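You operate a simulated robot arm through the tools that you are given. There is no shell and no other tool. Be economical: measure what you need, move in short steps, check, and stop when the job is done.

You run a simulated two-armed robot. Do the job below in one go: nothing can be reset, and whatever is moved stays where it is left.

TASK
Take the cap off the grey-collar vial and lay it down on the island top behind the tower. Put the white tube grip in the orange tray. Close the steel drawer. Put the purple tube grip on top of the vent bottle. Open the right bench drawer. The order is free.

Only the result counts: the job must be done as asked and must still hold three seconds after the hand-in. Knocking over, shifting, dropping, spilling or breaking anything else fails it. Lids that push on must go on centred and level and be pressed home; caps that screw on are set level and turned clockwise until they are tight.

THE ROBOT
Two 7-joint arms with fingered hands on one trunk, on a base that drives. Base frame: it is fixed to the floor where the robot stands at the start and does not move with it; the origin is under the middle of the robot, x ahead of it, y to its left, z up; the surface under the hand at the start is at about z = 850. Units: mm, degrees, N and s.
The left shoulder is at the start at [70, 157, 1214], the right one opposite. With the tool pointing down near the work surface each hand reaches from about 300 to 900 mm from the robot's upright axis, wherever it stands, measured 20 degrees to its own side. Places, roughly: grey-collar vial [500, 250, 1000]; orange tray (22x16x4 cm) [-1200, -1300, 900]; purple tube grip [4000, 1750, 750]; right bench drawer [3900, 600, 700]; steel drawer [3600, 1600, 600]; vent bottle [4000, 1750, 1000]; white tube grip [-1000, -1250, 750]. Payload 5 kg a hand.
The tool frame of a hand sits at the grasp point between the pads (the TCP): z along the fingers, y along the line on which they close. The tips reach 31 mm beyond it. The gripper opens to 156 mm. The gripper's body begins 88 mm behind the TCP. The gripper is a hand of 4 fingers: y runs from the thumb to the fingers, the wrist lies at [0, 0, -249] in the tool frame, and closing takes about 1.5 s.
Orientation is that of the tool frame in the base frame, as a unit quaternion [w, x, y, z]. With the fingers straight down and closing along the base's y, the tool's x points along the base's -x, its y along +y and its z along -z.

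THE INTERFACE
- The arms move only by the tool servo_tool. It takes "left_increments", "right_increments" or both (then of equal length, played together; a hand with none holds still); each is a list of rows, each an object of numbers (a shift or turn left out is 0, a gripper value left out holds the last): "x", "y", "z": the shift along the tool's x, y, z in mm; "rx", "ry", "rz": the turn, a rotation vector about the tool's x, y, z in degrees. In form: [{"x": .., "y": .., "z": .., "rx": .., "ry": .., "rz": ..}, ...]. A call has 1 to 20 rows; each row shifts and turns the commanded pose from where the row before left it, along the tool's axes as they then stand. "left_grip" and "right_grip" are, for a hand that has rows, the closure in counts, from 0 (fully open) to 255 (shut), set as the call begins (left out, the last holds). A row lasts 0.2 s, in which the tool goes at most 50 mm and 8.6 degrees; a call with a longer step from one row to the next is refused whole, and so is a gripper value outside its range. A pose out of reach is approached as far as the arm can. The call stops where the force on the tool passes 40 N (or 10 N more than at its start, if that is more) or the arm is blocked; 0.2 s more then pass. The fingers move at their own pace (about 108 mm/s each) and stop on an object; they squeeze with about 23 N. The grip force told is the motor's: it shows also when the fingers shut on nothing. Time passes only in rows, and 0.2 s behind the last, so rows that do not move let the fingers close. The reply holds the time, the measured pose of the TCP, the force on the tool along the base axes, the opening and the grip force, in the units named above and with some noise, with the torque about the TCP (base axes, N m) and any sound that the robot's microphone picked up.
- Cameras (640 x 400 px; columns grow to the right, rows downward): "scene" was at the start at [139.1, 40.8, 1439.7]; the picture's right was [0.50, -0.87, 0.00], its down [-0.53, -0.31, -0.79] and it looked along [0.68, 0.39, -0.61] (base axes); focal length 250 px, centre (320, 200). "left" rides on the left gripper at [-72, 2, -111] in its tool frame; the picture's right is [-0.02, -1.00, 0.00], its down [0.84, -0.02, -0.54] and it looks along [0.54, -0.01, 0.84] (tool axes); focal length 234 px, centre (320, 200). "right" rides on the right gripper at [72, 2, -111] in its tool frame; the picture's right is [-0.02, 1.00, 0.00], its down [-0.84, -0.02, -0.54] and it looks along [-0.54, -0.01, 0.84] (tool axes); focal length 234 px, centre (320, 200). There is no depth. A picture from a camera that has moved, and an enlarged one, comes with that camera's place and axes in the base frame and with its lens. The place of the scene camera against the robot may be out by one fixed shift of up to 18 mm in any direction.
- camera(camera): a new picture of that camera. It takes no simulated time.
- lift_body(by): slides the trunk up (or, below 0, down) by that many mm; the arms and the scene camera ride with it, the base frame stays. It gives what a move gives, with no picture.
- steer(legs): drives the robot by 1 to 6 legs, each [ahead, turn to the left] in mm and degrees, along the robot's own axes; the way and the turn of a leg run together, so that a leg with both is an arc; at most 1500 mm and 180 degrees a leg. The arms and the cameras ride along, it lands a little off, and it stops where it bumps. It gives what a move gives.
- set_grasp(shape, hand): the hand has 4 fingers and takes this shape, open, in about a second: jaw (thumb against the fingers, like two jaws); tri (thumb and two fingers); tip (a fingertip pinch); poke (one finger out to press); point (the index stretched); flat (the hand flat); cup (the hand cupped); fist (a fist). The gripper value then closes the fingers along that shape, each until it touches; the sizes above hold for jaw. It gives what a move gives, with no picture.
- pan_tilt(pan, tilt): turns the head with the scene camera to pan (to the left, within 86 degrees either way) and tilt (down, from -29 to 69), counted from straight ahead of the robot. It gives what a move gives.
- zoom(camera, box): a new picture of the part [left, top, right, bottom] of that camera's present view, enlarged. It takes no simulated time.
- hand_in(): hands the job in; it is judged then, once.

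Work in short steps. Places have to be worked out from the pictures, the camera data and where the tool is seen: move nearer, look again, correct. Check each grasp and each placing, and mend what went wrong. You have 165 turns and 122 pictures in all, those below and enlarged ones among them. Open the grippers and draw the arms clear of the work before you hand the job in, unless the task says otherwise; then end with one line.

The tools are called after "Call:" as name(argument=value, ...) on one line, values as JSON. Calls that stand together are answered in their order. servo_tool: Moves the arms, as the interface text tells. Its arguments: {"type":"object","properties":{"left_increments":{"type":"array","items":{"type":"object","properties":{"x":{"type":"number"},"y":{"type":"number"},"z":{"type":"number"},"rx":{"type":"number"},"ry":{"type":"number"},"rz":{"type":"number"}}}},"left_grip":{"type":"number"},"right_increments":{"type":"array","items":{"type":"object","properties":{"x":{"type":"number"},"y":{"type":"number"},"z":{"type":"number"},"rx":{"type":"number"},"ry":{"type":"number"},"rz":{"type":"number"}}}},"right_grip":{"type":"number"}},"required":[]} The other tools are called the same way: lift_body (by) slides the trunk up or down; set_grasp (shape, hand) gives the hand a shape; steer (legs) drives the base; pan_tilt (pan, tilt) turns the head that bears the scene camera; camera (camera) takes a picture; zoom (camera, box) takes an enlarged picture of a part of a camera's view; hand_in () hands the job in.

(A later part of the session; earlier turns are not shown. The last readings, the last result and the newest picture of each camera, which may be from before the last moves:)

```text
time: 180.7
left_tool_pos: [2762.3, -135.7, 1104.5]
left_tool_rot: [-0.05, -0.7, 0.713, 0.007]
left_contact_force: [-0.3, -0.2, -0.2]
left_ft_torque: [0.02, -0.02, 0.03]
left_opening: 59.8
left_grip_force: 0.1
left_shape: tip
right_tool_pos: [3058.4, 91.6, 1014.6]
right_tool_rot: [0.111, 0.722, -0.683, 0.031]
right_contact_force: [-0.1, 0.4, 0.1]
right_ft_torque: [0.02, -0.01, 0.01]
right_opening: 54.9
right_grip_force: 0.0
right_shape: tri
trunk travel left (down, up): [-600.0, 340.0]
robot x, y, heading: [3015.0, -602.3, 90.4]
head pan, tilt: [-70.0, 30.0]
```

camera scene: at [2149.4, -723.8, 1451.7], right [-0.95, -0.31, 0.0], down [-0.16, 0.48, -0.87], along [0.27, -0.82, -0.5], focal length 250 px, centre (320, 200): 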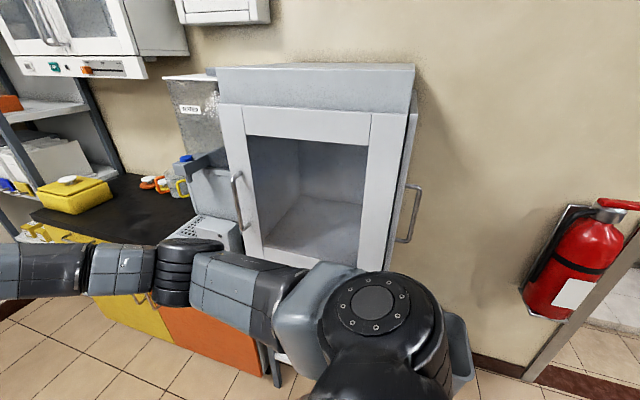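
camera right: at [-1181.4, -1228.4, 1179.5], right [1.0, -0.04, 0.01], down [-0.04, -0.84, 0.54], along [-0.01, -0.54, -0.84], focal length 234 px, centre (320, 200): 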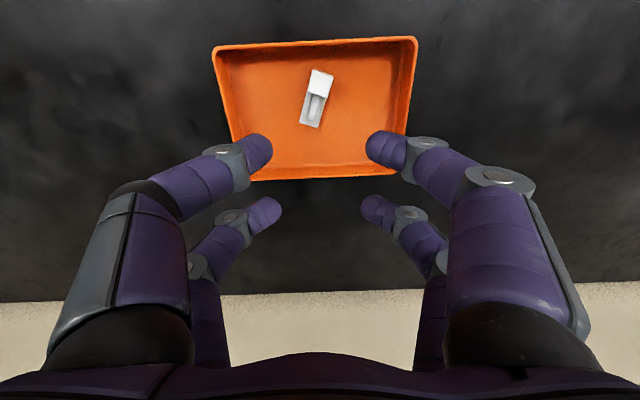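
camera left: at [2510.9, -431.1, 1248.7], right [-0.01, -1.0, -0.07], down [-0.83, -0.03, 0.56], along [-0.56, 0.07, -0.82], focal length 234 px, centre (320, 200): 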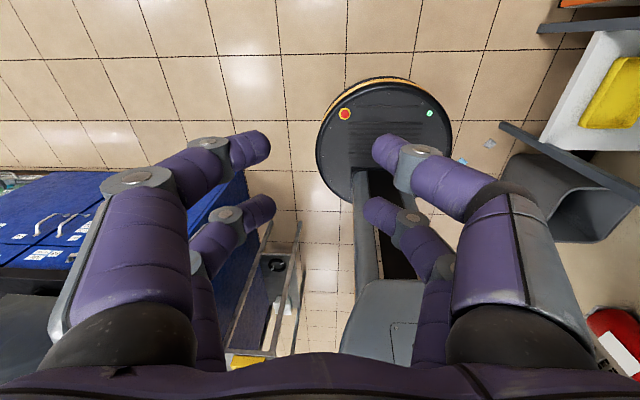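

Straightening both tools and driving +y to about y≈650 in front of the bench, then facing it.

Call:
servo_tool(left_increments=[{"rx": 4.6, "ry": -3.4}, {}, {}], right_increments=[{"rx": 3.0, "ry": -5.85}, {"rx": 3.0, "ry": -5.85}, {}])

Call:
steer(legs=[[1280, 0], [0, -91]])

Call:
pan_tilt(pan=10, tilt=30)

Call:
camera(camera="scene")

```text
time: 181.5
left_tool_pos: [2763.0, -135.8, 1104.3]
left_tool_rot: [-0.001, -0.7, 0.714, 0.0]
left_contact_force: [-0.3, -0.5, 0.4]
left_ft_torque: [-0.01, -0.01, 0.01]
left_opening: 60.0
left_grip_force: 0.0
left_shape: tip
right_tool_pos: [3057.4, 93.7, 1013.1]
right_tool_rot: [0.002, 0.726, -0.688, -0.008]
right_contact_force: [0.0, 0.5, -0.5]
right_ft_torque: [-0.01, -0.01, 0.01]
right_opening: 55.2
right_grip_force: 0.0
right_shape: tri
trunk travel left (down, up): [-600.0, 340.0]
robot x, y, heading: [3011.6, -604.4, 90.3]
head pan, tilt: [-70.0, 30.0]
```

```text
time: 191.8
left_tool_pos: [3476.6, 927.3, 1104.9]
left_tool_rot: [-0.001, 0.011, 1.0, 0.001]
left_contact_force: [-0.6, -0.2, -0.7]
left_ft_torque: [0.01, 0.02, 0.01]
left_opening: 60.2
left_grip_force: 0.0
left_shape: tip
right_tool_pos: [3705.1, 631.0, 1014.1]
right_tool_rot: [0.003, -0.026, 1.0, 0.006]
right_contact_force: [-1.1, 0.8, -0.5]
right_ft_torque: [0.0, 0.03, -0.01]
right_opening: 55.1
right_grip_force: 0.1
right_shape: tri
trunk travel left (down, up): [-600.0, 340.0]
robot x, y, heading: [3008.6, 676.2, 0.4]
head pan, tilt: [-70.0, 30.0]
```

```text
time: 193.3
left_tool_pos: [3476.3, 926.8, 1104.8]
left_tool_rot: [-0.001, 0.011, 1.0, 0.001]
left_contact_force: [0.0, -0.4, -0.6]
left_ft_torque: [-0.01, 0.0, -0.01]
left_opening: 60.0
left_grip_force: 0.0
left_shape: tip
right_tool_pos: [3705.6, 631.7, 1013.0]
right_tool_rot: [0.002, -0.026, 1.0, 0.007]
right_contact_force: [0.2, 1.1, -0.1]
right_ft_torque: [-0.02, -0.01, 0.01]
right_opening: 55.2
right_grip_force: 0.0
right_shape: tri
trunk travel left (down, up): [-600.0, 340.0]
robot x, y, heading: [3007.2, 676.7, 0.1]
head pan, tilt: [10.0, 30.0]
```

```text
41 pictures are left
camera scene: at [3160.4, 690.6, 1451.8], right [0.18, -0.98, 0.0], down [-0.49, -0.09, -0.87], along [0.85, 0.15, -0.5], focal length 250 px, centre (320, 200)
```

scene: 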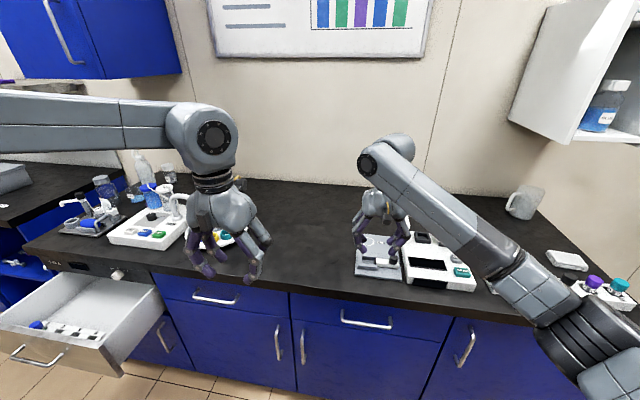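

Clear view: the right bench drawer's handle is near [3640, 640, 770]; the open steel-front drawer is at left near [3416, 1450]. Retracting the right hand off the bench, then lowering the trunk 250 mm.

Call:
servo_tool(right_increments=[{"z": -30}, {"x": 45, "z": -10}, {"x": 48}, {"x": 48}, {"x": 48}, {"x": 48}, {"x": 48}, {"x": 45}, {}])

Call:
servo_tool(right_increments=[{"ry": -8.2}, {"ry": -8.2}, {"ry": -8.2}, {"ry": -8.2}, {"ry": -8.2}, {"ry": -8.2}, {"ry": -8.2}, {"ry": -8.2}, {"ry": -8.2}, {"ry": -8.2}, {"ry": -8}, {}])

Call:
lift_body(by=-250)

```text
time: 195.3
left_tool_pos: [3477.2, 926.3, 1103.6]
left_tool_rot: [-0.001, 0.011, 1.0, 0.0]
left_contact_force: [0.3, -0.3, -0.1]
left_ft_torque: [0.0, 0.04, -0.01]
left_opening: 59.8
left_grip_force: 0.0
left_shape: tip
right_tool_pos: [3400.3, 615.5, 1054.1]
right_tool_rot: [0.004, -0.026, 1.0, 0.007]
right_contact_force: [-1.6, 0.1, 0.6]
right_ft_torque: [0.01, 0.02, 0.0]
right_opening: 55.1
right_grip_force: 0.0
right_shape: tri
right hand out of reach, approached as far as the arm can: row 8
trunk travel left (down, up): [-600.0, 340.0]
robot x, y, heading: [3009.6, 676.3, 0.2]
head pan, tilt: [10.0, 30.0]
```

```text
time: 197.9
left_tool_pos: [3476.2, 926.5, 1104.7]
left_tool_rot: [0.0, 0.01, 1.0, 0.0]
left_contact_force: [-0.3, 0.2, -0.6]
left_ft_torque: [0.01, -0.01, -0.05]
left_opening: 60.3
left_grip_force: 0.0
left_shape: tip
right_tool_pos: [3482.7, 670.8, 1086.7]
right_tool_rot: [0.189, -0.021, 0.982, 0.012]
right_contact_force: [-0.4, -0.8, 0.6]
right_ft_torque: [-0.01, 0.0, -0.03]
right_opening: 54.9
right_grip_force: 0.1
right_shape: tri
right hand out of reach, approached as far as the arm can: row 1, 2, 3, 4, 5, 6, 7, 8, 9, 10, 11
trunk travel left (down, up): [-600.0, 340.0]
robot x, y, heading: [3011.5, 677.9, 0.3]
head pan, tilt: [10.0, 30.0]
```

```text
time: 200.5
left_tool_pos: [3477.3, 926.3, 853.6]
left_tool_rot: [-0.001, 0.011, 1.0, 0.0]
left_contact_force: [-0.3, -0.3, -0.8]
left_ft_torque: [0.02, 0.0, 0.0]
left_opening: 59.9
left_grip_force: 0.0
left_shape: tip
right_tool_pos: [3483.7, 669.6, 836.0]
right_tool_rot: [0.189, -0.021, 0.982, 0.013]
right_contact_force: [-0.4, 0.0, -0.4]
right_ft_torque: [-0.02, 0.02, 0.01]
right_opening: 55.0
right_grip_force: 0.2
right_shape: tri
trunk travel left (down, up): [-350.0, 590.0]
robot x, y, heading: [3007.2, 673.9, 0.1]
head pan, tilt: [10.0, 30.0]
```

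Not enough room for the turn this close, so I'll reverse 250 mm and then swing the tool forward while extending.

Call:
steer(legs=[[-250, 0]])

Call:
servo_tool(right_increments=[{"x": -30.2, "z": 18.7, "ry": -7.55}, {"x": -27.5, "z": 22.5, "ry": -7.55}, {"x": -24.3, "z": 25.9, "ry": -7.55}, {"x": -20.7, "z": 28.9, "ry": -7.55}, {"x": -16.8, "z": 31.3, "ry": -7.55}, {"x": -12.5, "z": 33.2, "ry": -7.55}, {"x": -8, "z": 34.6, "ry": -7.55}, {"x": -3.4, "z": 35.4, "ry": -7.55}, {"x": 1.2, "z": 35.5, "ry": -7.55}, {}])

```text
time: 202.3
left_tool_pos: [3223.5, 924.8, 855.0]
left_tool_rot: [-0.001, 0.01, 1.0, 0.0]
left_contact_force: [-1.0, -0.1, -0.4]
left_ft_torque: [0.0, -0.06, 0.0]
left_opening: 60.2
left_grip_force: 0.0
left_shape: tip
right_tool_pos: [3229.8, 669.3, 837.4]
right_tool_rot: [0.189, -0.02, 0.982, 0.012]
right_contact_force: [-0.7, -0.5, 0.0]
right_ft_torque: [0.0, -0.03, -0.01]
right_opening: 54.9
right_grip_force: 0.1
right_shape: tri
trunk travel left (down, up): [-350.0, 590.0]
robot x, y, heading: [2750.3, 673.3, 0.2]
head pan, tilt: [10.0, 30.0]
```

```text
time: 204.5
left_tool_pos: [3224.5, 923.9, 855.2]
left_tool_rot: [-0.001, 0.011, 1.0, 0.0]
left_contact_force: [0.6, 0.2, -1.0]
left_ft_torque: [0.02, 0.0, 0.01]
left_opening: 59.8
left_grip_force: 0.1
left_shape: tip
right_tool_pos: [3545.5, 683.9, 782.3]
right_tool_rot: [0.706, -0.011, 0.708, 0.022]
right_contact_force: [-0.3, 0.5, -0.4]
right_ft_torque: [-0.03, 0.0, 0.0]
right_opening: 55.0
right_grip_force: 0.1
right_shape: tri
trunk travel left (down, up): [-350.0, 590.0]
robot x, y, heading: [2755.9, 680.5, 0.3]
head pan, tilt: [10.0, 30.0]
```

Excellent, the hand now points forward. Rolling it 90° so the fingers close vertically, then a wrist-camera look at the handle.

Call:
servo_tool(right_increments=[{"rz": 8.2}, {"rz": 8.2}, {"rz": 8.2}, {"rz": 8.2}, {"rz": 8.2}, {"rz": 8.2}, {"rz": 8.2}, {"rz": 8.2}, {"rz": 8.2}, {"rz": 8.2}, {"rz": 8}, {}])

Call:
camera(camera="right")

Call:
camera(camera="scene")

```text
time: 207.3
left_tool_pos: [3223.9, 925.1, 855.1]
left_tool_rot: [0.0, 0.011, 1.0, 0.001]
left_contact_force: [0.7, -0.1, -0.9]
left_ft_torque: [0.01, -0.02, -0.05]
left_opening: 60.1
left_grip_force: 0.1
left_shape: tip
right_tool_pos: [3553.1, 651.7, 772.5]
right_tool_rot: [0.512, 0.476, 0.52, 0.49]
right_contact_force: [0.4, 0.6, -0.1]
right_ft_torque: [-0.03, 0.03, -0.01]
right_opening: 55.0
right_grip_force: 0.1
right_shape: tri
trunk travel left (down, up): [-350.0, 590.0]
robot x, y, heading: [2756.8, 678.3, 0.1]
head pan, tilt: [10.0, 30.0]
stopped in row 12 (right hand): the arm was blocked; the commanded pose is now the measured one
```

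```text
40 pictures are left
camera right: at [3439.5, 721.4, 770.2], right [-0.01, 0.04, 1.0], down [-0.53, -0.85, 0.03], along [0.85, -0.53, 0.03], focal length 234 px, centre (320, 200)
```

right: 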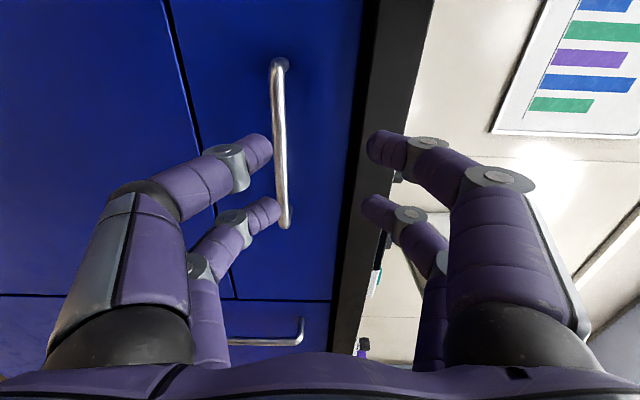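

```text
39 pictures are left
camera scene: at [2908.6, 689.7, 1201.8], right [0.18, -0.98, 0.0], down [-0.49, -0.09, -0.87], along [0.85, 0.15, -0.5], focal length 250 px, centre (320, 200)
```

scene: 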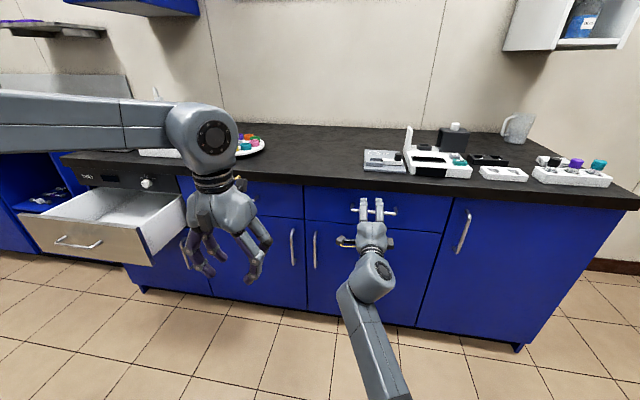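

The handle bar spans y 564–716 at z≈743, x≈3637. Lowering the hand 29 mm and advancing so the bar lies between the fingertips.

Call:
servo_tool(right_increments=[{"y": -10, "x": -4}, {"y": -10, "x": -4}, {"y": -9}, {"z": 15}, {"z": 15}, {"z": 15}, {"z": 12}, {}])

Call:
camera(camera="right")

```text
time: 209.3
left_tool_pos: [3225.7, 924.8, 854.4]
left_tool_rot: [0.001, 0.01, 1.0, 0.0]
left_contact_force: [-0.1, 0.6, 0.6]
left_ft_torque: [-0.02, 0.04, -0.02]
left_opening: 60.1
left_grip_force: 0.1
left_shape: tip
right_tool_pos: [3615.3, 596.7, 724.0]
right_tool_rot: [0.542, 0.46, 0.537, 0.455]
right_contact_force: [-0.8, -0.1, -0.2]
right_ft_torque: [0.0, 0.0, 0.0]
right_opening: 55.3
right_grip_force: 0.2
right_shape: tri
trunk travel left (down, up): [-350.0, 590.0]
robot x, y, heading: [2757.9, 678.6, 0.0]
head pan, tilt: [10.0, 30.0]
stopped in row 8 (right hand): the arm was blocked; the commanded pose is now the measured one
```

```text
38 pictures are left
camera right: at [3504.3, 669.4, 715.8], right [0.0, 0.14, 0.99], down [-0.55, -0.83, 0.12], along [0.83, -0.55, 0.08], focal length 234 px, centre (320, 200)
```

right: 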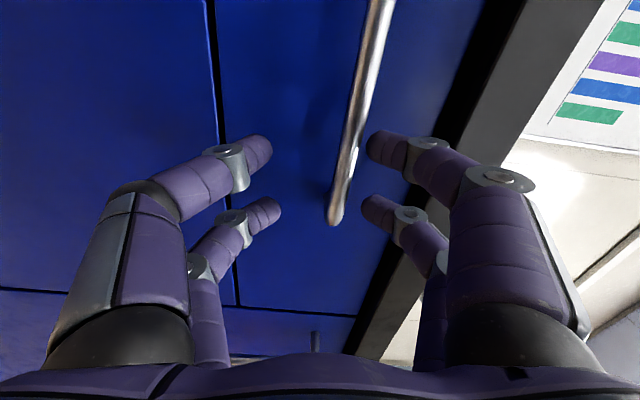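

The wrist roll hits a joint limit near 80°, which made the pose drift. I'll back off, relax the roll a bit, and re-centre (up ~20 mm, +y ~35 mm).

Call:
servo_tool(right_increments=[{"z": -25}, {"rz": -6}, {"x": 10, "y": 8}, {"x": 10, "y": 9}, {"x": 10, "y": 9}, {}])

Call:
camera(camera="right")

```text
time: 210.9
left_tool_pos: [3224.9, 925.9, 854.0]
left_tool_rot: [0.0, 0.011, 1.0, 0.0]
left_contact_force: [-0.2, -0.3, 0.9]
left_ft_torque: [0.01, -0.03, -0.02]
left_opening: 59.9
left_grip_force: 0.1
left_shape: tip
right_tool_pos: [3591.5, 594.6, 719.6]
right_tool_rot: [0.587, 0.411, 0.578, 0.39]
right_contact_force: [0.3, 0.3, 0.8]
right_ft_torque: [-0.02, 0.0, -0.01]
right_opening: 55.2
right_grip_force: 0.0
right_shape: tri
trunk travel left (down, up): [-350.0, 590.0]
robot x, y, heading: [2753.4, 676.1, 0.1]
head pan, tilt: [10.0, 30.0]
stopped in row 6 (right hand): the arm was blocked; the commanded pose is now the measured one
```

```text
37 pictures are left
camera right: at [3481.9, 665.4, 697.1], right [0.02, 0.34, 0.94], down [-0.57, -0.77, 0.29], along [0.82, -0.54, 0.18], focal length 234 px, centre (320, 200)
```

right: 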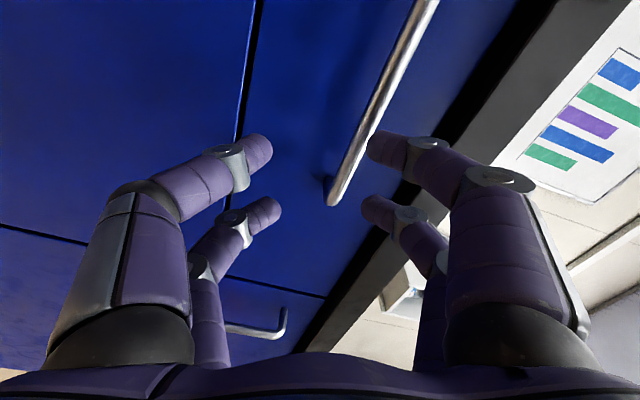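

The hand isn't following commands, so part of the right arm is touching something. Looking down at the arm near the body.

Call:
pan_tilt(pan=-15, tilt=60)

Call:
camera(camera="scene")

```text
time: 211.9
left_tool_pos: [3225.6, 924.5, 853.3]
left_tool_rot: [0.001, 0.011, 1.0, 0.001]
left_contact_force: [0.1, 0.3, -0.6]
left_ft_torque: [-0.02, 0.0, -0.02]
left_opening: 59.8
left_grip_force: 0.0
left_shape: tip
right_tool_pos: [3591.7, 594.3, 718.9]
right_tool_rot: [0.586, 0.411, 0.579, 0.39]
right_contact_force: [0.8, -0.3, 0.2]
right_ft_torque: [-0.06, 0.01, -0.03]
right_opening: 55.3
right_grip_force: 0.0
right_shape: tri
trunk travel left (down, up): [-350.0, 590.0]
robot x, y, heading: [2754.8, 674.4, 0.1]
head pan, tilt: [-15.0, 60.0]
```

```text
36 pictures are left
camera scene: at [2884.0, 656.9, 1159.7], right [-0.26, -0.97, 0.0], down [-0.84, 0.22, -0.5], along [0.48, -0.13, -0.87], focal length 250 px, centre (320, 200)
```

scene: 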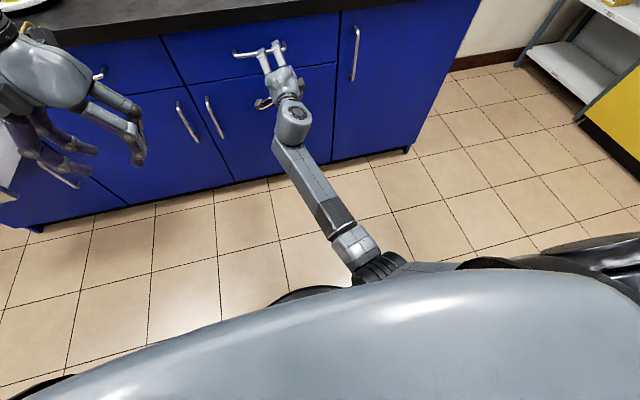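

The right elbow is folded against the body. I'll instead hook the bar from above: back off, un-roll, and swing the tool to point down (tilted ~20° forward), which lifts the elbow clear.

Call:
servo_tool(right_increments=[{"z": -40}, {"rz": -8.5}, {"rz": -8.5}, {"rz": -8.5}, {"rz": -8.5}, {"rz": -8.5}, {"rz": -8.5}, {"rz": -8.5}, {"rz": -8.5}, {"x": -20.6, "ry": 8.5}, {"x": -20.4, "z": -3.1, "ry": 8.5}, {"x": -19.7, "z": -6.1, "ry": 8.5}, {"x": -18.5, "z": -9, "ry": 8.5}, {"x": -17, "z": -11.6, "ry": 8.5}, {"x": -15, "z": -14, "ry": 8.5}, {"x": -12.8, "z": -16.1, "ry": 8.5}, {"x": -10.2, "z": -17.9, "ry": 8.5}, {}])

```text
time: 215.7
left_tool_pos: [3224.4, 924.3, 854.8]
left_tool_rot: [-0.001, 0.01, 1.0, 0.0]
left_contact_force: [-0.1, 0.2, 0.4]
left_ft_torque: [0.01, -0.01, 0.02]
left_opening: 59.9
left_grip_force: 0.1
left_shape: tip
right_tool_pos: [3551.8, 593.4, 884.9]
right_tool_rot: [0.187, 0.016, 0.982, 0.007]
right_contact_force: [-0.4, 0.0, -0.4]
right_ft_torque: [0.03, 0.01, 0.02]
right_opening: 55.0
right_grip_force: 0.0
right_shape: tri
trunk travel left (down, up): [-350.0, 590.0]
robot x, y, heading: [2752.2, 678.2, -0.0]
head pan, tilt: [-15.0, 60.0]
```

That worked: tool tilted 21.6°, all rows executed. Moving to just above the bar for a look.

Call:
servo_tool(right_increments=[{"x": -9, "y": 15.7, "z": 30}, {"x": -9, "y": 15.7, "z": 30}, {"x": -8.5, "y": 15.7, "z": 30}, {}])

Call:
camera(camera="right")

Call:
zoom(camera="scene", box=[180, 0, 340, 120])

```text
time: 216.7
left_tool_pos: [3225.5, 924.8, 854.5]
left_tool_rot: [0.0, 0.01, 1.0, 0.0]
left_contact_force: [0.5, 0.6, 0.1]
left_ft_torque: [0.03, -0.01, -0.01]
left_opening: 59.8
left_grip_force: 0.0
left_shape: tip
right_tool_pos: [3609.1, 639.9, 812.6]
right_tool_rot: [0.189, 0.016, 0.982, 0.007]
right_contact_force: [0.3, -0.3, -0.4]
right_ft_torque: [-0.01, 0.01, 0.0]
right_opening: 55.1
right_grip_force: 0.0
right_shape: tri
trunk travel left (down, up): [-350.0, 590.0]
robot x, y, heading: [2756.3, 674.6, -0.0]
head pan, tilt: [-15.0, 60.0]
```

```text
35 pictures are left
camera right: at [3500.9, 643.8, 891.1], right [0.05, 1.0, 0.03], down [0.58, -0.05, 0.82], along [0.82, -0.03, -0.58], focal length 234 px, centre (320, 200)
```

right: 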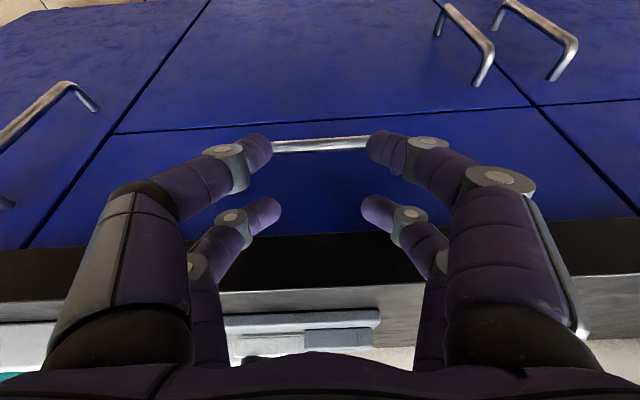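

```text
3.33 times, centred on (260, 60) of scene
camera zoom: at [2883.5, 656.5, 1159.8], right [-0.26, -0.97, 0.0], down [-0.84, 0.22, -0.5], along [0.48, -0.13, -0.87], focal length 833 px, centre (520, 667)
```

zoom: 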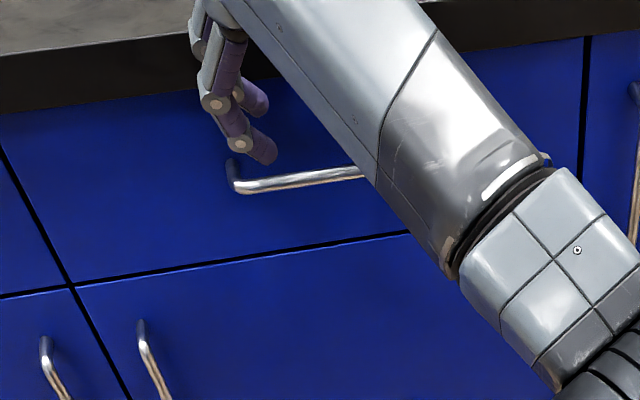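

Triangulated bar: [3632, 640, 743], drawer face ≈3675. Reducing tilt to ~12° and descending so the finger pairs straddle the bar, the far pair behind it.

Call:
servo_tool(right_increments=[{"ry": 4.5}, {"ry": 4.5}, {"x": -10}, {"z": 15}, {"z": 15}, {"z": 10}, {"z": 10}, {"z": 10}, {}])

Call:
camera(camera="right")

```text
time: 218.7
left_tool_pos: [3224.1, 924.9, 854.3]
left_tool_rot: [-0.001, 0.011, 1.0, 0.0]
left_contact_force: [1.4, -0.4, 0.5]
left_ft_torque: [-0.01, 0.01, 0.01]
left_opening: 59.9
left_grip_force: 0.1
left_shape: tip
right_tool_pos: [3632.5, 641.8, 755.6]
right_tool_rot: [0.11, 0.016, 0.994, 0.008]
right_contact_force: [-10.6, 0.1, 2.7]
right_ft_torque: [0.1, -0.68, 0.67]
right_opening: 55.4
right_grip_force: 0.1
right_shape: tri
trunk travel left (down, up): [-350.0, 590.0]
robot x, y, heading: [2753.7, 678.0, 0.1]
head pan, tilt: [-15.0, 60.0]
```

```text
33 pictures are left
camera right: at [3536.8, 643.9, 850.2], right [0.05, 1.0, 0.02], down [0.7, -0.05, 0.71], along [0.71, -0.02, -0.7], focal length 234 px, centre (320, 200)
```

right: 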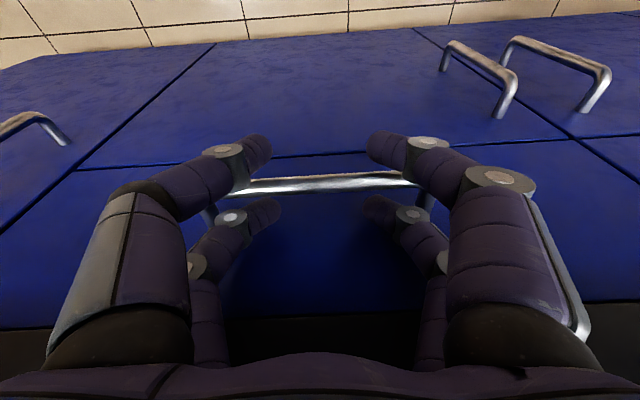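

The bar sits between the pairs, with the far tips just touching the drawer face. Pulling back 40 mm with the arm to test.

Call:
servo_tool(right_increments=[{"x": 10, "z": -2}, {"x": 10, "z": -2}, {"x": 10, "z": -2}, {"x": 10, "z": -2}, {}])

Call:
camera(camera="right")

```text
time: 219.9
left_tool_pos: [3224.0, 925.6, 854.5]
left_tool_rot: [0.0, 0.01, 1.0, 0.0]
left_contact_force: [0.2, 0.5, -0.5]
left_ft_torque: [0.01, -0.02, -0.01]
left_opening: 60.2
left_grip_force: 0.0
left_shape: tip
right_tool_pos: [3591.9, 642.3, 752.3]
right_tool_rot: [0.11, 0.016, 0.994, 0.008]
right_contact_force: [0.9, 0.4, 0.8]
right_ft_torque: [-0.01, -0.03, -0.01]
right_opening: 54.8
right_grip_force: 0.0
right_shape: tri
trunk travel left (down, up): [-350.0, 590.0]
robot x, y, heading: [2755.2, 678.1, -0.0]
head pan, tilt: [-15.0, 60.0]
```

```text
32 pictures are left
camera right: at [3497.3, 644.6, 848.0], right [0.05, 1.0, 0.02], down [0.7, -0.06, 0.71], along [0.71, -0.02, -0.7], focal length 234 px, centre (320, 200)
```

right: 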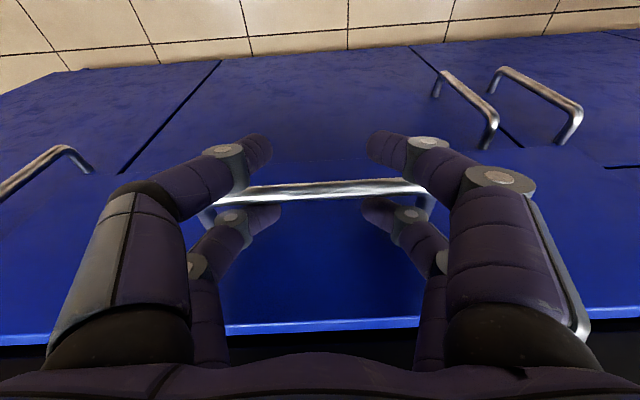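

The drawer is coming with the hand. Reversing the base 190 mm to pull it well open.

Call:
steer(legs=[[-190, 0]])

Call:
camera(camera="right")

```text
time: 221.4
left_tool_pos: [3033.9, 925.0, 854.9]
left_tool_rot: [0.0, 0.009, 1.0, 0.0]
left_contact_force: [0.5, 0.2, -0.1]
left_ft_torque: [-0.02, -0.06, -0.02]
left_opening: 59.6
left_grip_force: 0.0
left_shape: tip
right_tool_pos: [3403.0, 643.6, 754.0]
right_tool_rot: [0.111, 0.016, 0.994, 0.008]
right_contact_force: [-0.3, -0.1, 0.6]
right_ft_torque: [0.01, -0.05, 0.0]
right_opening: 55.2
right_grip_force: 0.2
right_shape: tri
trunk travel left (down, up): [-350.0, 590.0]
robot x, y, heading: [2566.2, 674.3, 0.1]
head pan, tilt: [-15.0, 60.0]
```

```text
31 pictures are left
camera right: at [3306.9, 645.6, 849.3], right [0.05, 1.0, 0.03], down [0.7, -0.05, 0.72], along [0.72, -0.02, -0.7], focal length 234 px, centre (320, 200)
```

right: 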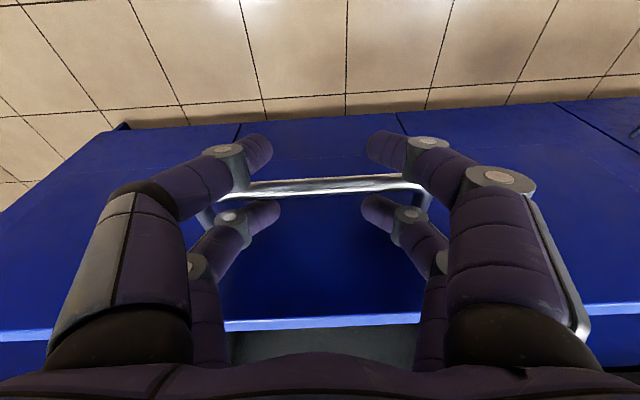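

Drawer is open ~215 mm. Lifting the hand straight up out of the handle.

Call:
servo_tool(right_increments=[{"x": -4, "z": -15}, {"x": -5.5, "z": -24}, {"x": -5.5, "z": -24}, {"x": -5.5, "z": -24}, {"x": -5.5, "z": -24}, {"x": -5.5, "z": -24}, {"x": -5.5, "z": -24}])

Call:
lift_body(by=250)

Call:
pan_tilt(pan=25, tilt=25)

Call:
camera(camera="scene")

```text
time: 223.0
left_tool_pos: [3033.9, 926.9, 854.5]
left_tool_rot: [0.0, 0.01, 1.0, 0.0]
left_contact_force: [-0.5, 0.8, -0.5]
left_ft_torque: [0.0, -0.04, -0.02]
left_opening: 60.1
left_grip_force: 0.2
left_shape: tip
right_tool_pos: [3403.6, 639.9, 918.3]
right_tool_rot: [0.11, 0.015, 0.994, 0.008]
right_contact_force: [0.0, 0.0, -0.6]
right_ft_torque: [-0.02, 0.01, 0.0]
right_opening: 55.4
right_grip_force: 0.1
right_shape: tri
trunk travel left (down, up): [-350.0, 590.0]
robot x, y, heading: [2566.4, 672.6, 0.3]
head pan, tilt: [-15.0, 60.0]
```

```text
time: 225.6
left_tool_pos: [3033.8, 925.1, 1104.4]
left_tool_rot: [-0.001, 0.01, 1.0, 0.001]
left_contact_force: [-0.8, 0.0, -0.3]
left_ft_torque: [0.02, 0.01, 0.0]
left_opening: 60.1
left_grip_force: 0.1
left_shape: tip
right_tool_pos: [3403.9, 640.3, 1169.0]
right_tool_rot: [0.11, 0.016, 0.994, 0.007]
right_contact_force: [0.2, 0.4, -0.4]
right_ft_torque: [0.02, 0.01, 0.02]
right_opening: 55.0
right_grip_force: 0.1
right_shape: tri
trunk travel left (down, up): [-600.0, 340.0]
robot x, y, heading: [2565.2, 680.3, 0.2]
head pan, tilt: [-15.0, 60.0]
```

```text
time: 226.7
left_tool_pos: [3034.3, 924.4, 1105.3]
left_tool_rot: [0.0, 0.009, 1.0, 0.0]
left_contact_force: [0.3, -0.4, -0.4]
left_ft_torque: [0.03, 0.01, 0.02]
left_opening: 60.1
left_grip_force: 0.1
left_shape: tip
right_tool_pos: [3403.1, 640.6, 1168.2]
right_tool_rot: [0.111, 0.015, 0.994, 0.009]
right_contact_force: [0.2, 0.3, -0.1]
right_ft_torque: [0.03, -0.01, -0.01]
right_opening: 55.2
right_grip_force: 0.0
right_shape: tri
trunk travel left (down, up): [-600.0, 340.0]
robot x, y, heading: [2565.2, 671.7, 0.2]
head pan, tilt: [25.0, 25.0]
```

```text
30 pictures are left
camera scene: at [2713.3, 712.7, 1459.7], right [0.43, -0.9, 0.0], down [-0.38, -0.18, -0.91], along [0.82, 0.39, -0.42], focal length 250 px, centre (320, 200)
```

scene: 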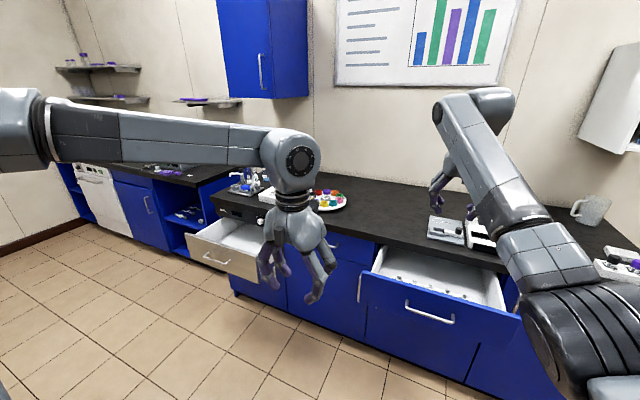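

The right bench drawer is open. Now driving round to face the steel drawer / vent bottle area at y≈1550.

Call:
steer(legs=[[300, 0], [0, 90], [880, 0], [0, -90]])

Call:
pan_tilt(pan=10, tilt=30)

Call:
camera(camera="scene")

```text
time: 240.5
left_tool_pos: [3333.3, 1799.7, 1105.1]
left_tool_rot: [0.001, 0.008, 1.0, -0.001]
left_contact_force: [0.2, 0.5, 0.4]
left_ft_torque: [-0.02, -0.01, 0.0]
left_opening: 59.9
left_grip_force: 0.0
left_shape: tip
right_tool_pos: [3702.9, 1518.2, 1167.5]
right_tool_rot: [0.111, 0.012, 0.994, 0.008]
right_contact_force: [0.3, -0.2, 0.1]
right_ft_torque: [-0.02, -0.02, -0.03]
right_opening: 55.2
right_grip_force: 0.2
right_shape: tri
trunk travel left (down, up): [-600.0, 340.0]
robot x, y, heading: [2867.5, 1547.2, 0.5]
head pan, tilt: [25.0, 25.0]
```

```text
time: 241.3
left_tool_pos: [3333.7, 1800.3, 1104.7]
left_tool_rot: [0.0, 0.007, 1.0, 0.0]
left_contact_force: [-0.8, 0.2, 0.2]
left_ft_torque: [0.01, -0.02, -0.01]
left_opening: 59.7
left_grip_force: 0.1
left_shape: tip
right_tool_pos: [3704.3, 1517.9, 1168.8]
right_tool_rot: [0.112, 0.013, 0.994, 0.008]
right_contact_force: [-0.5, 0.0, -0.4]
right_ft_torque: [0.02, -0.06, 0.03]
right_opening: 55.1
right_grip_force: 0.0
right_shape: tri
trunk travel left (down, up): [-600.0, 340.0]
robot x, y, heading: [2866.4, 1550.2, 0.4]
head pan, tilt: [10.0, 30.0]
```

```text
29 pictures are left
camera scene: at [3019.7, 1562.0, 1451.8], right [0.18, -0.98, 0.0], down [-0.49, -0.09, -0.87], along [0.85, 0.16, -0.5], focal length 250 px, centre (320, 200)
```

scene: 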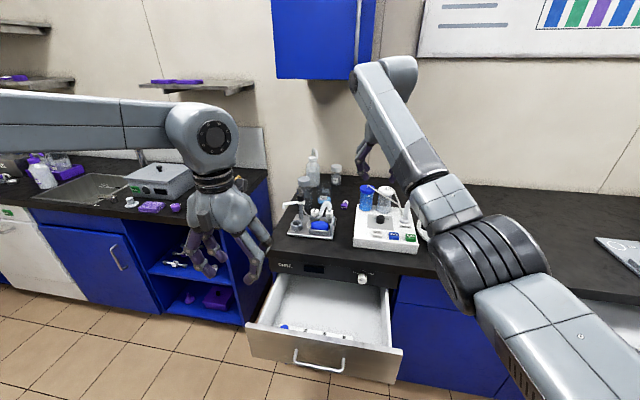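

Zooming on the bench items above the steel drawer and on the drawer's contents.

Call:
zoom(camera="scene", box=[265, 140, 435, 260])

Call:
zoom(camera="scene", box=[240, 260, 410, 385])

```text
3.33 times, centred on (350, 200) of scene
camera zoom: at [3019.7, 1562.0, 1451.8], right [0.18, -0.98, 0.0], down [-0.49, -0.09, -0.87], along [0.85, 0.16, -0.5], focal length 833 px, centre (220, 200)
```

zoom: 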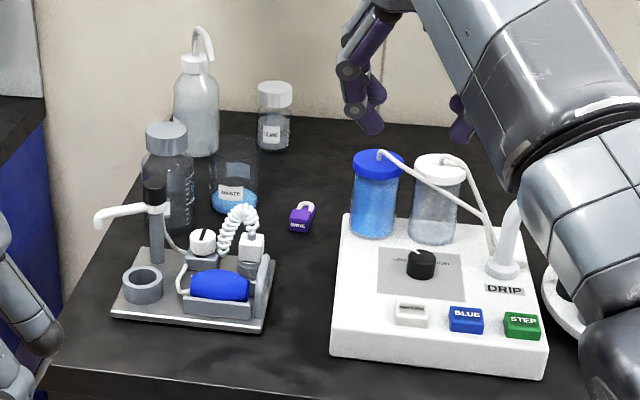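

```text
3.20 times, centred on (325, 322) of scene
camera zoom: at [3019.7, 1562.0, 1451.8], right [0.18, -0.98, 0.0], down [-0.49, -0.09, -0.87], along [0.85, 0.16, -0.5], focal length 799 px, centre (304, -192)
```

zoom: 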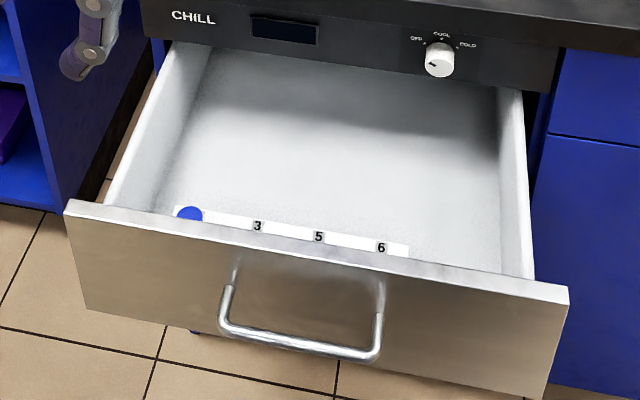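

Purple grip found at (302, 217) of the zoom. Zooming further to read the bottles' labels.

Call:
zoom(camera="scene", box=[296, 145, 360, 195])

Call:
zoom(camera="scene", box=[335, 175, 415, 225])

```text
8.00 times, centred on (328, 170) of scene
camera zoom: at [3019.7, 1562.0, 1451.8], right [0.18, -0.98, 0.0], down [-0.49, -0.09, -0.87], along [0.85, 0.16, -0.5], focal length 1998 px, centre (256, 440)
```

zoom: 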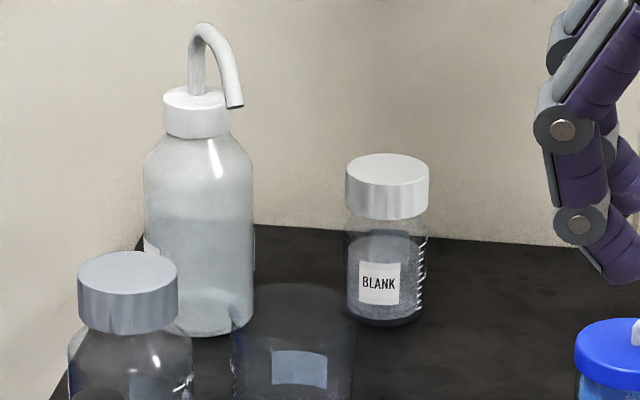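

```text
8.00 times, centred on (375, 200) of scene
camera zoom: at [3019.7, 1562.0, 1451.8], right [0.18, -0.98, 0.0], down [-0.49, -0.09, -0.87], along [0.85, 0.16, -0.5], focal length 1998 px, centre (-120, 200)
```

zoom: 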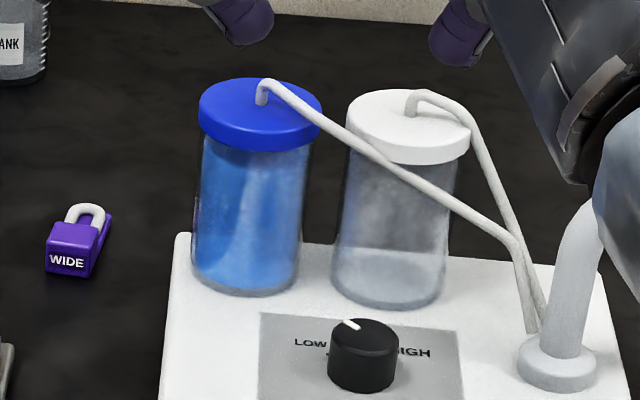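

Labels seen: BLANK jar, WASTE beaker, DRIP pump bottles. Zooming on the grey-capped bottle behind the small pump.

Call:
zoom(camera="scene", box=[284, 168, 356, 218])

```text
8.00 times, centred on (320, 193) of scene
camera zoom: at [3019.7, 1562.0, 1451.8], right [0.18, -0.98, 0.0], down [-0.49, -0.09, -0.87], along [0.85, 0.16, -0.5], focal length 1998 px, centre (320, 256)
```

zoom: 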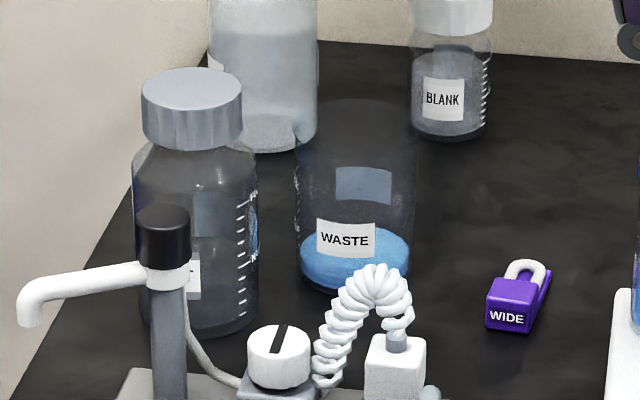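

The grey-capped bottle's partly hidden label ends in "T", so it is very likely VENT (to be confirmed). First the steel drawer: closing the left fist-like and bringing it in front of the drawer handle, tilted 30°.

Call:
servo_tool(left_increments=[{"x": 16, "y": -40}, {"x": 16, "y": -40}, {"x": 16, "y": -40}, {"x": 16, "y": -40}, {"ry": -7.5}, {"ry": -7.5}, {"ry": -7.5}, {"ry": -7.5}, {}], left_grip=255)

```text
time: 243.3
left_tool_pos: [3269.3, 1640.5, 1104.5]
left_tool_rot: [0.258, 0.006, 0.966, -0.002]
left_contact_force: [0.5, 0.4, -0.6]
left_ft_torque: [0.01, -0.01, -0.01]
left_opening: 0.0
left_grip_force: 23.3
left_shape: tip
right_tool_pos: [3704.1, 1517.1, 1167.0]
right_tool_rot: [0.11, 0.012, 0.994, 0.009]
right_contact_force: [-0.5, 0.7, 0.8]
right_ft_torque: [-0.03, 0.01, 0.03]
right_opening: 55.1
right_grip_force: 0.1
right_shape: tri
trunk travel left (down, up): [-600.0, 340.0]
robot x, y, heading: [2867.0, 1551.3, 0.8]
head pan, tilt: [10.0, 30.0]
```

Orientation good. Lowering straight to z≈745 in front of the handle.

Call:
servo_tool(left_increments=[{"x": 22.5, "z": 39}, {"x": 22.5, "z": 39}, {"x": 22.5, "z": 39}, {"x": 22.5, "z": 39}, {"x": 22.5, "z": 39}, {"x": 22.5, "z": 39}, {"x": 22.5, "z": 39}, {"x": 22.5, "z": 39}, {}])

Call:
camera(camera="scene")

```text
time: 245.3
left_tool_pos: [3279.6, 1675.5, 784.8]
left_tool_rot: [0.258, 0.007, 0.966, -0.002]
left_contact_force: [-0.4, -0.1, -0.1]
left_ft_torque: [0.03, 0.01, 0.01]
left_opening: 0.0
left_grip_force: 22.4
left_shape: tip
left hand out of reach, approached as far as the arm can: row 3, 7, 8
right_tool_pos: [3704.0, 1516.7, 1167.7]
right_tool_rot: [0.111, 0.012, 0.994, 0.009]
right_contact_force: [1.0, -0.5, -0.6]
right_ft_torque: [0.02, -0.01, 0.0]
right_opening: 55.3
right_grip_force: 0.0
right_shape: tri
trunk travel left (down, up): [-600.0, 340.0]
robot x, y, heading: [2868.3, 1545.4, 0.2]
head pan, tilt: [10.0, 30.0]
```

```text
23 pictures are left
camera scene: at [3019.8, 1561.6, 1451.8], right [0.18, -0.98, 0.0], down [-0.49, -0.09, -0.87], along [0.85, 0.16, -0.5], focal length 250 px, centre (320, 200)
```

scene: 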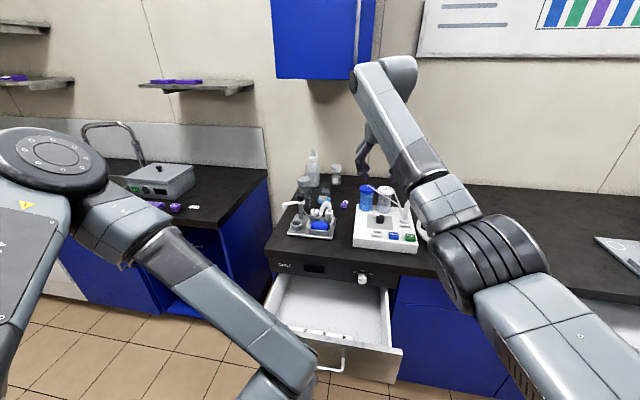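

Hand is at z 785 at a reach limit; lowering the trunk 45 mm to reach handle height, then pushing forward.

Call:
lift_body(by=-45)

Call:
servo_tool(left_increments=[{"x": -17.3, "z": 10}, {"x": -17.3, "z": 10}, {"x": -17.3, "z": 10}, {"x": -17.3, "z": 10}, {"x": -17.3, "z": 10}, {"x": -17.3, "z": 10}, {"x": -17.3, "z": 10}, {"x": -17.3, "z": 10}])

Call:
camera(camera="scene")

```text
time: 246.1
left_tool_pos: [3279.9, 1675.2, 739.9]
left_tool_rot: [0.258, 0.006, 0.966, -0.003]
left_contact_force: [-1.1, -0.3, 1.1]
left_ft_torque: [-0.03, -0.01, -0.01]
left_opening: 0.0
left_grip_force: 23.0
left_shape: tip
right_tool_pos: [3704.4, 1517.9, 1123.3]
right_tool_rot: [0.111, 0.012, 0.994, 0.01]
right_contact_force: [0.2, -0.6, 0.1]
right_ft_torque: [-0.01, -0.01, -0.03]
right_opening: 55.2
right_grip_force: 0.1
right_shape: tri
trunk travel left (down, up): [-555.0, 385.0]
robot x, y, heading: [2864.7, 1547.0, 0.5]
head pan, tilt: [10.0, 30.0]
```

```text
time: 247.9
left_tool_pos: [3437.6, 1676.4, 746.2]
left_tool_rot: [0.257, 0.006, 0.966, -0.003]
left_contact_force: [-1.1, -0.3, -1.1]
left_ft_torque: [0.01, 0.07, -0.04]
left_opening: 0.0
left_grip_force: 23.1
left_shape: tip
left hand out of reach, approached as far as the arm can: row 7, 8
right_tool_pos: [3705.1, 1517.3, 1123.1]
right_tool_rot: [0.111, 0.013, 0.994, 0.009]
right_contact_force: [-0.5, -0.3, 0.2]
right_ft_torque: [0.01, -0.03, -0.01]
right_opening: 55.2
right_grip_force: 0.1
right_shape: tri
trunk travel left (down, up): [-555.0, 385.0]
robot x, y, heading: [2869.6, 1549.6, 0.8]
head pan, tilt: [10.0, 30.0]
```

```text
22 pictures are left
camera scene: at [3019.8, 1561.9, 1406.7], right [0.18, -0.98, 0.0], down [-0.49, -0.09, -0.87], along [0.85, 0.16, -0.5], focal length 250 px, centre (320, 200)
```

scene: 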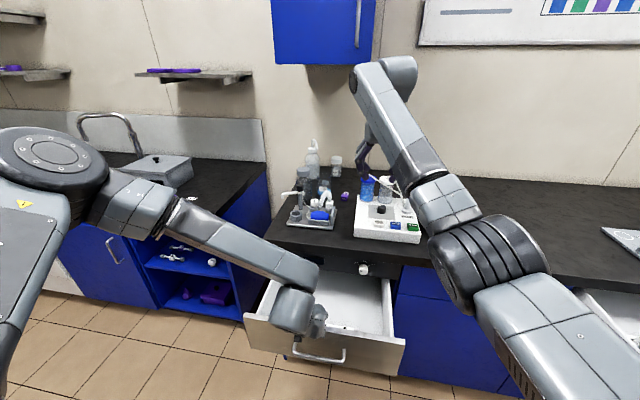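

No contact: the drawer front's top edge must be lower than I assumed (~z 720), so the fingers passed above it. Backing out, lowering the trunk 70 mm (raising the right hand to compensate), then pushing again.

Call:
servo_tool(left_increments=[{"x": 17.3, "z": -10}, {"x": 17.3, "z": -10}, {"x": 17.3, "z": -10}, {"x": 17.3, "z": -10}, {"x": 17.3, "z": -10}, {"x": 17.3, "z": -10}, {"x": 17.3, "z": -10}, {"x": 17.3, "z": -10}], right_increments=[{"z": -25}, {"z": -25}, {"z": -25}, {}, {}, {}, {}, {}])

Call:
lift_body(by=-75)

Call:
servo_tool(left_increments=[{"x": -17.3, "z": 10}, {"x": -17.3, "z": 10}, {"x": -17.3, "z": 10}, {"x": -17.3, "z": 10}, {"x": -17.3, "z": 10}, {"x": -17.3, "z": 10}, {"x": -17.3, "z": 10}, {"x": -17.3, "z": 10}, {"x": -17.3, "z": 10}, {"x": -17.3, "z": 10}])

```text
time: 249.7
left_tool_pos: [3275.5, 1678.9, 746.8]
left_tool_rot: [0.259, 0.007, 0.966, -0.003]
left_contact_force: [0.2, -1.1, 0.4]
left_ft_torque: [0.01, -0.01, -0.03]
left_opening: 0.1
left_grip_force: 23.2
left_shape: tip
right_tool_pos: [3687.0, 1516.6, 1196.9]
right_tool_rot: [0.111, 0.011, 0.994, 0.009]
right_contact_force: [0.5, -0.1, -0.4]
right_ft_torque: [-0.01, -0.01, 0.01]
right_opening: 55.2
right_grip_force: 0.1
right_shape: tri
trunk travel left (down, up): [-555.0, 385.0]
robot x, y, heading: [2869.9, 1549.3, 0.5]
head pan, tilt: [10.0, 30.0]
```

```text
time: 250.9
left_tool_pos: [3275.7, 1679.6, 670.6]
left_tool_rot: [0.258, 0.006, 0.966, -0.002]
left_contact_force: [-0.5, -0.2, 0.0]
left_ft_torque: [0.0, 0.0, -0.05]
left_opening: 0.0
left_grip_force: 23.2
left_shape: tip
right_tool_pos: [3688.3, 1515.2, 1121.6]
right_tool_rot: [0.111, 0.012, 0.994, 0.01]
right_contact_force: [0.1, -0.1, -0.2]
right_ft_torque: [0.05, 0.0, -0.03]
right_opening: 55.1
right_grip_force: 0.0
right_shape: tri
trunk travel left (down, up): [-480.0, 460.0]
robot x, y, heading: [2865.5, 1549.3, 0.8]
head pan, tilt: [10.0, 30.0]
```

```text
time: 253.1
left_tool_pos: [3475.3, 1683.7, 679.4]
left_tool_rot: [0.259, 0.006, 0.966, -0.003]
left_contact_force: [-1.5, 1.3, 3.2]
left_ft_torque: [0.01, 0.05, -0.01]
left_opening: 0.3
left_grip_force: 22.8
left_shape: tip
left hand out of reach, approached as far as the arm can: row 9, 10
right_tool_pos: [3687.7, 1515.6, 1120.9]
right_tool_rot: [0.11, 0.013, 0.994, 0.008]
right_contact_force: [0.3, -0.5, -0.2]
right_ft_torque: [0.02, 0.0, -0.03]
right_opening: 55.1
right_grip_force: 0.1
right_shape: tri
trunk travel left (down, up): [-480.0, 460.0]
robot x, y, heading: [2868.5, 1545.4, 0.6]
head pan, tilt: [10.0, 30.0]
```

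Reached x 3475 with light contact; checking whether the drawer moved.

Call:
camera(camera="scene")

```text
21 pictures are left
camera scene: at [3019.8, 1562.0, 1331.8], right [0.18, -0.98, 0.0], down [-0.49, -0.09, -0.87], along [0.85, 0.16, -0.5], focal length 250 px, centre (320, 200)
```

scene: 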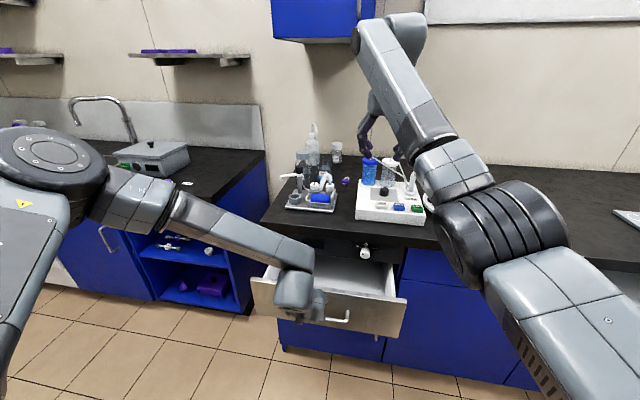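

The drawer moved in ~80 mm. Raising/retracting the right hand, then pushing on by driving 120 mm forward.

Call:
servo_tool(right_increments=[{"x": 30, "z": -30}, {"x": 30, "z": -30}, {"x": 30, "z": -30}, {"x": 30, "z": -25}])

Call:
steer(legs=[[120, 0]])

Call:
camera(camera="scene")

```text
time: 254.1
left_tool_pos: [3474.0, 1684.0, 679.2]
left_tool_rot: [0.259, 0.007, 0.966, -0.003]
left_contact_force: [-0.1, -0.2, 0.2]
left_ft_torque: [0.04, 0.01, 0.0]
left_opening: 0.0
left_grip_force: 22.9
left_shape: tip
right_tool_pos: [3540.7, 1516.9, 1210.7]
right_tool_rot: [0.111, 0.013, 0.994, 0.009]
right_contact_force: [-0.4, -0.2, 0.6]
right_ft_torque: [0.02, -0.04, 0.01]
right_opening: 54.9
right_grip_force: 0.1
right_shape: tri
right hand out of reach, approached as far as the arm can: row 1
trunk travel left (down, up): [-480.0, 460.0]
robot x, y, heading: [2865.9, 1546.6, 0.4]
head pan, tilt: [10.0, 30.0]
```

```text
time: 255.3
left_tool_pos: [3594.3, 1686.4, 677.9]
left_tool_rot: [0.258, 0.007, 0.966, -0.004]
left_contact_force: [0.3, 0.5, 0.6]
left_ft_torque: [0.0, -0.02, 0.03]
left_opening: 0.0
left_grip_force: 23.5
left_shape: tip
right_tool_pos: [3665.7, 1521.4, 1209.2]
right_tool_rot: [0.11, 0.011, 0.994, 0.009]
right_contact_force: [0.6, -0.6, 0.0]
right_ft_torque: [0.0, -0.03, 0.0]
right_opening: 55.2
right_grip_force: 0.0
right_shape: tri
trunk travel left (down, up): [-480.0, 460.0]
robot x, y, heading: [2985.4, 1549.3, 0.9]
head pan, tilt: [10.0, 30.0]
```

```text
20 pictures are left
camera scene: at [3139.8, 1563.1, 1331.7], right [0.19, -0.98, 0.0], down [-0.49, -0.09, -0.87], along [0.85, 0.16, -0.5], focal length 250 px, centre (320, 200)
```

scene: 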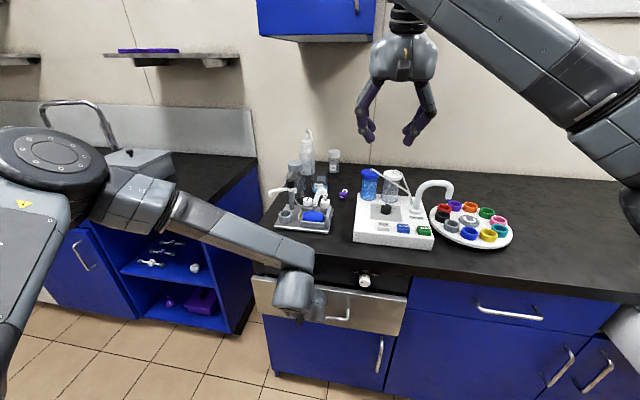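

Drawer is nearly home. Pressing on in 6 mm steps until the force rises.

Call:
servo_tool(left_increments=[{"x": -5.2, "z": 3}, {"x": -5.2, "z": 3}, {"x": -5.2, "z": 3}, {"x": -5.2, "z": 3}, {"x": -5.2, "z": 3}, {"x": -5.2, "z": 3}, {"x": -5.2, "z": 3}, {"x": -5.2, "z": 3}])

```text
time: 257.1
left_tool_pos: [3629.3, 1695.5, 688.1]
left_tool_rot: [0.253, 0.008, 0.967, -0.005]
left_contact_force: [-38.9, -4.0, -7.8]
left_ft_torque: [-0.08, -0.13, -0.07]
left_opening: 0.0
left_grip_force: 23.1
left_shape: tip
left hand out of reach, approached as far as the arm can: row 2, 4, 6, 8
right_tool_pos: [3660.8, 1519.3, 1210.0]
right_tool_rot: [0.112, 0.011, 0.994, 0.01]
right_contact_force: [0.6, 0.5, 0.1]
right_ft_torque: [-0.01, -0.01, -0.03]
right_opening: 55.3
right_grip_force: 0.1
right_shape: tri
trunk travel left (down, up): [-480.0, 460.0]
robot x, y, heading: [2984.0, 1546.2, 0.6]
head pan, tilt: [10.0, 30.0]
```

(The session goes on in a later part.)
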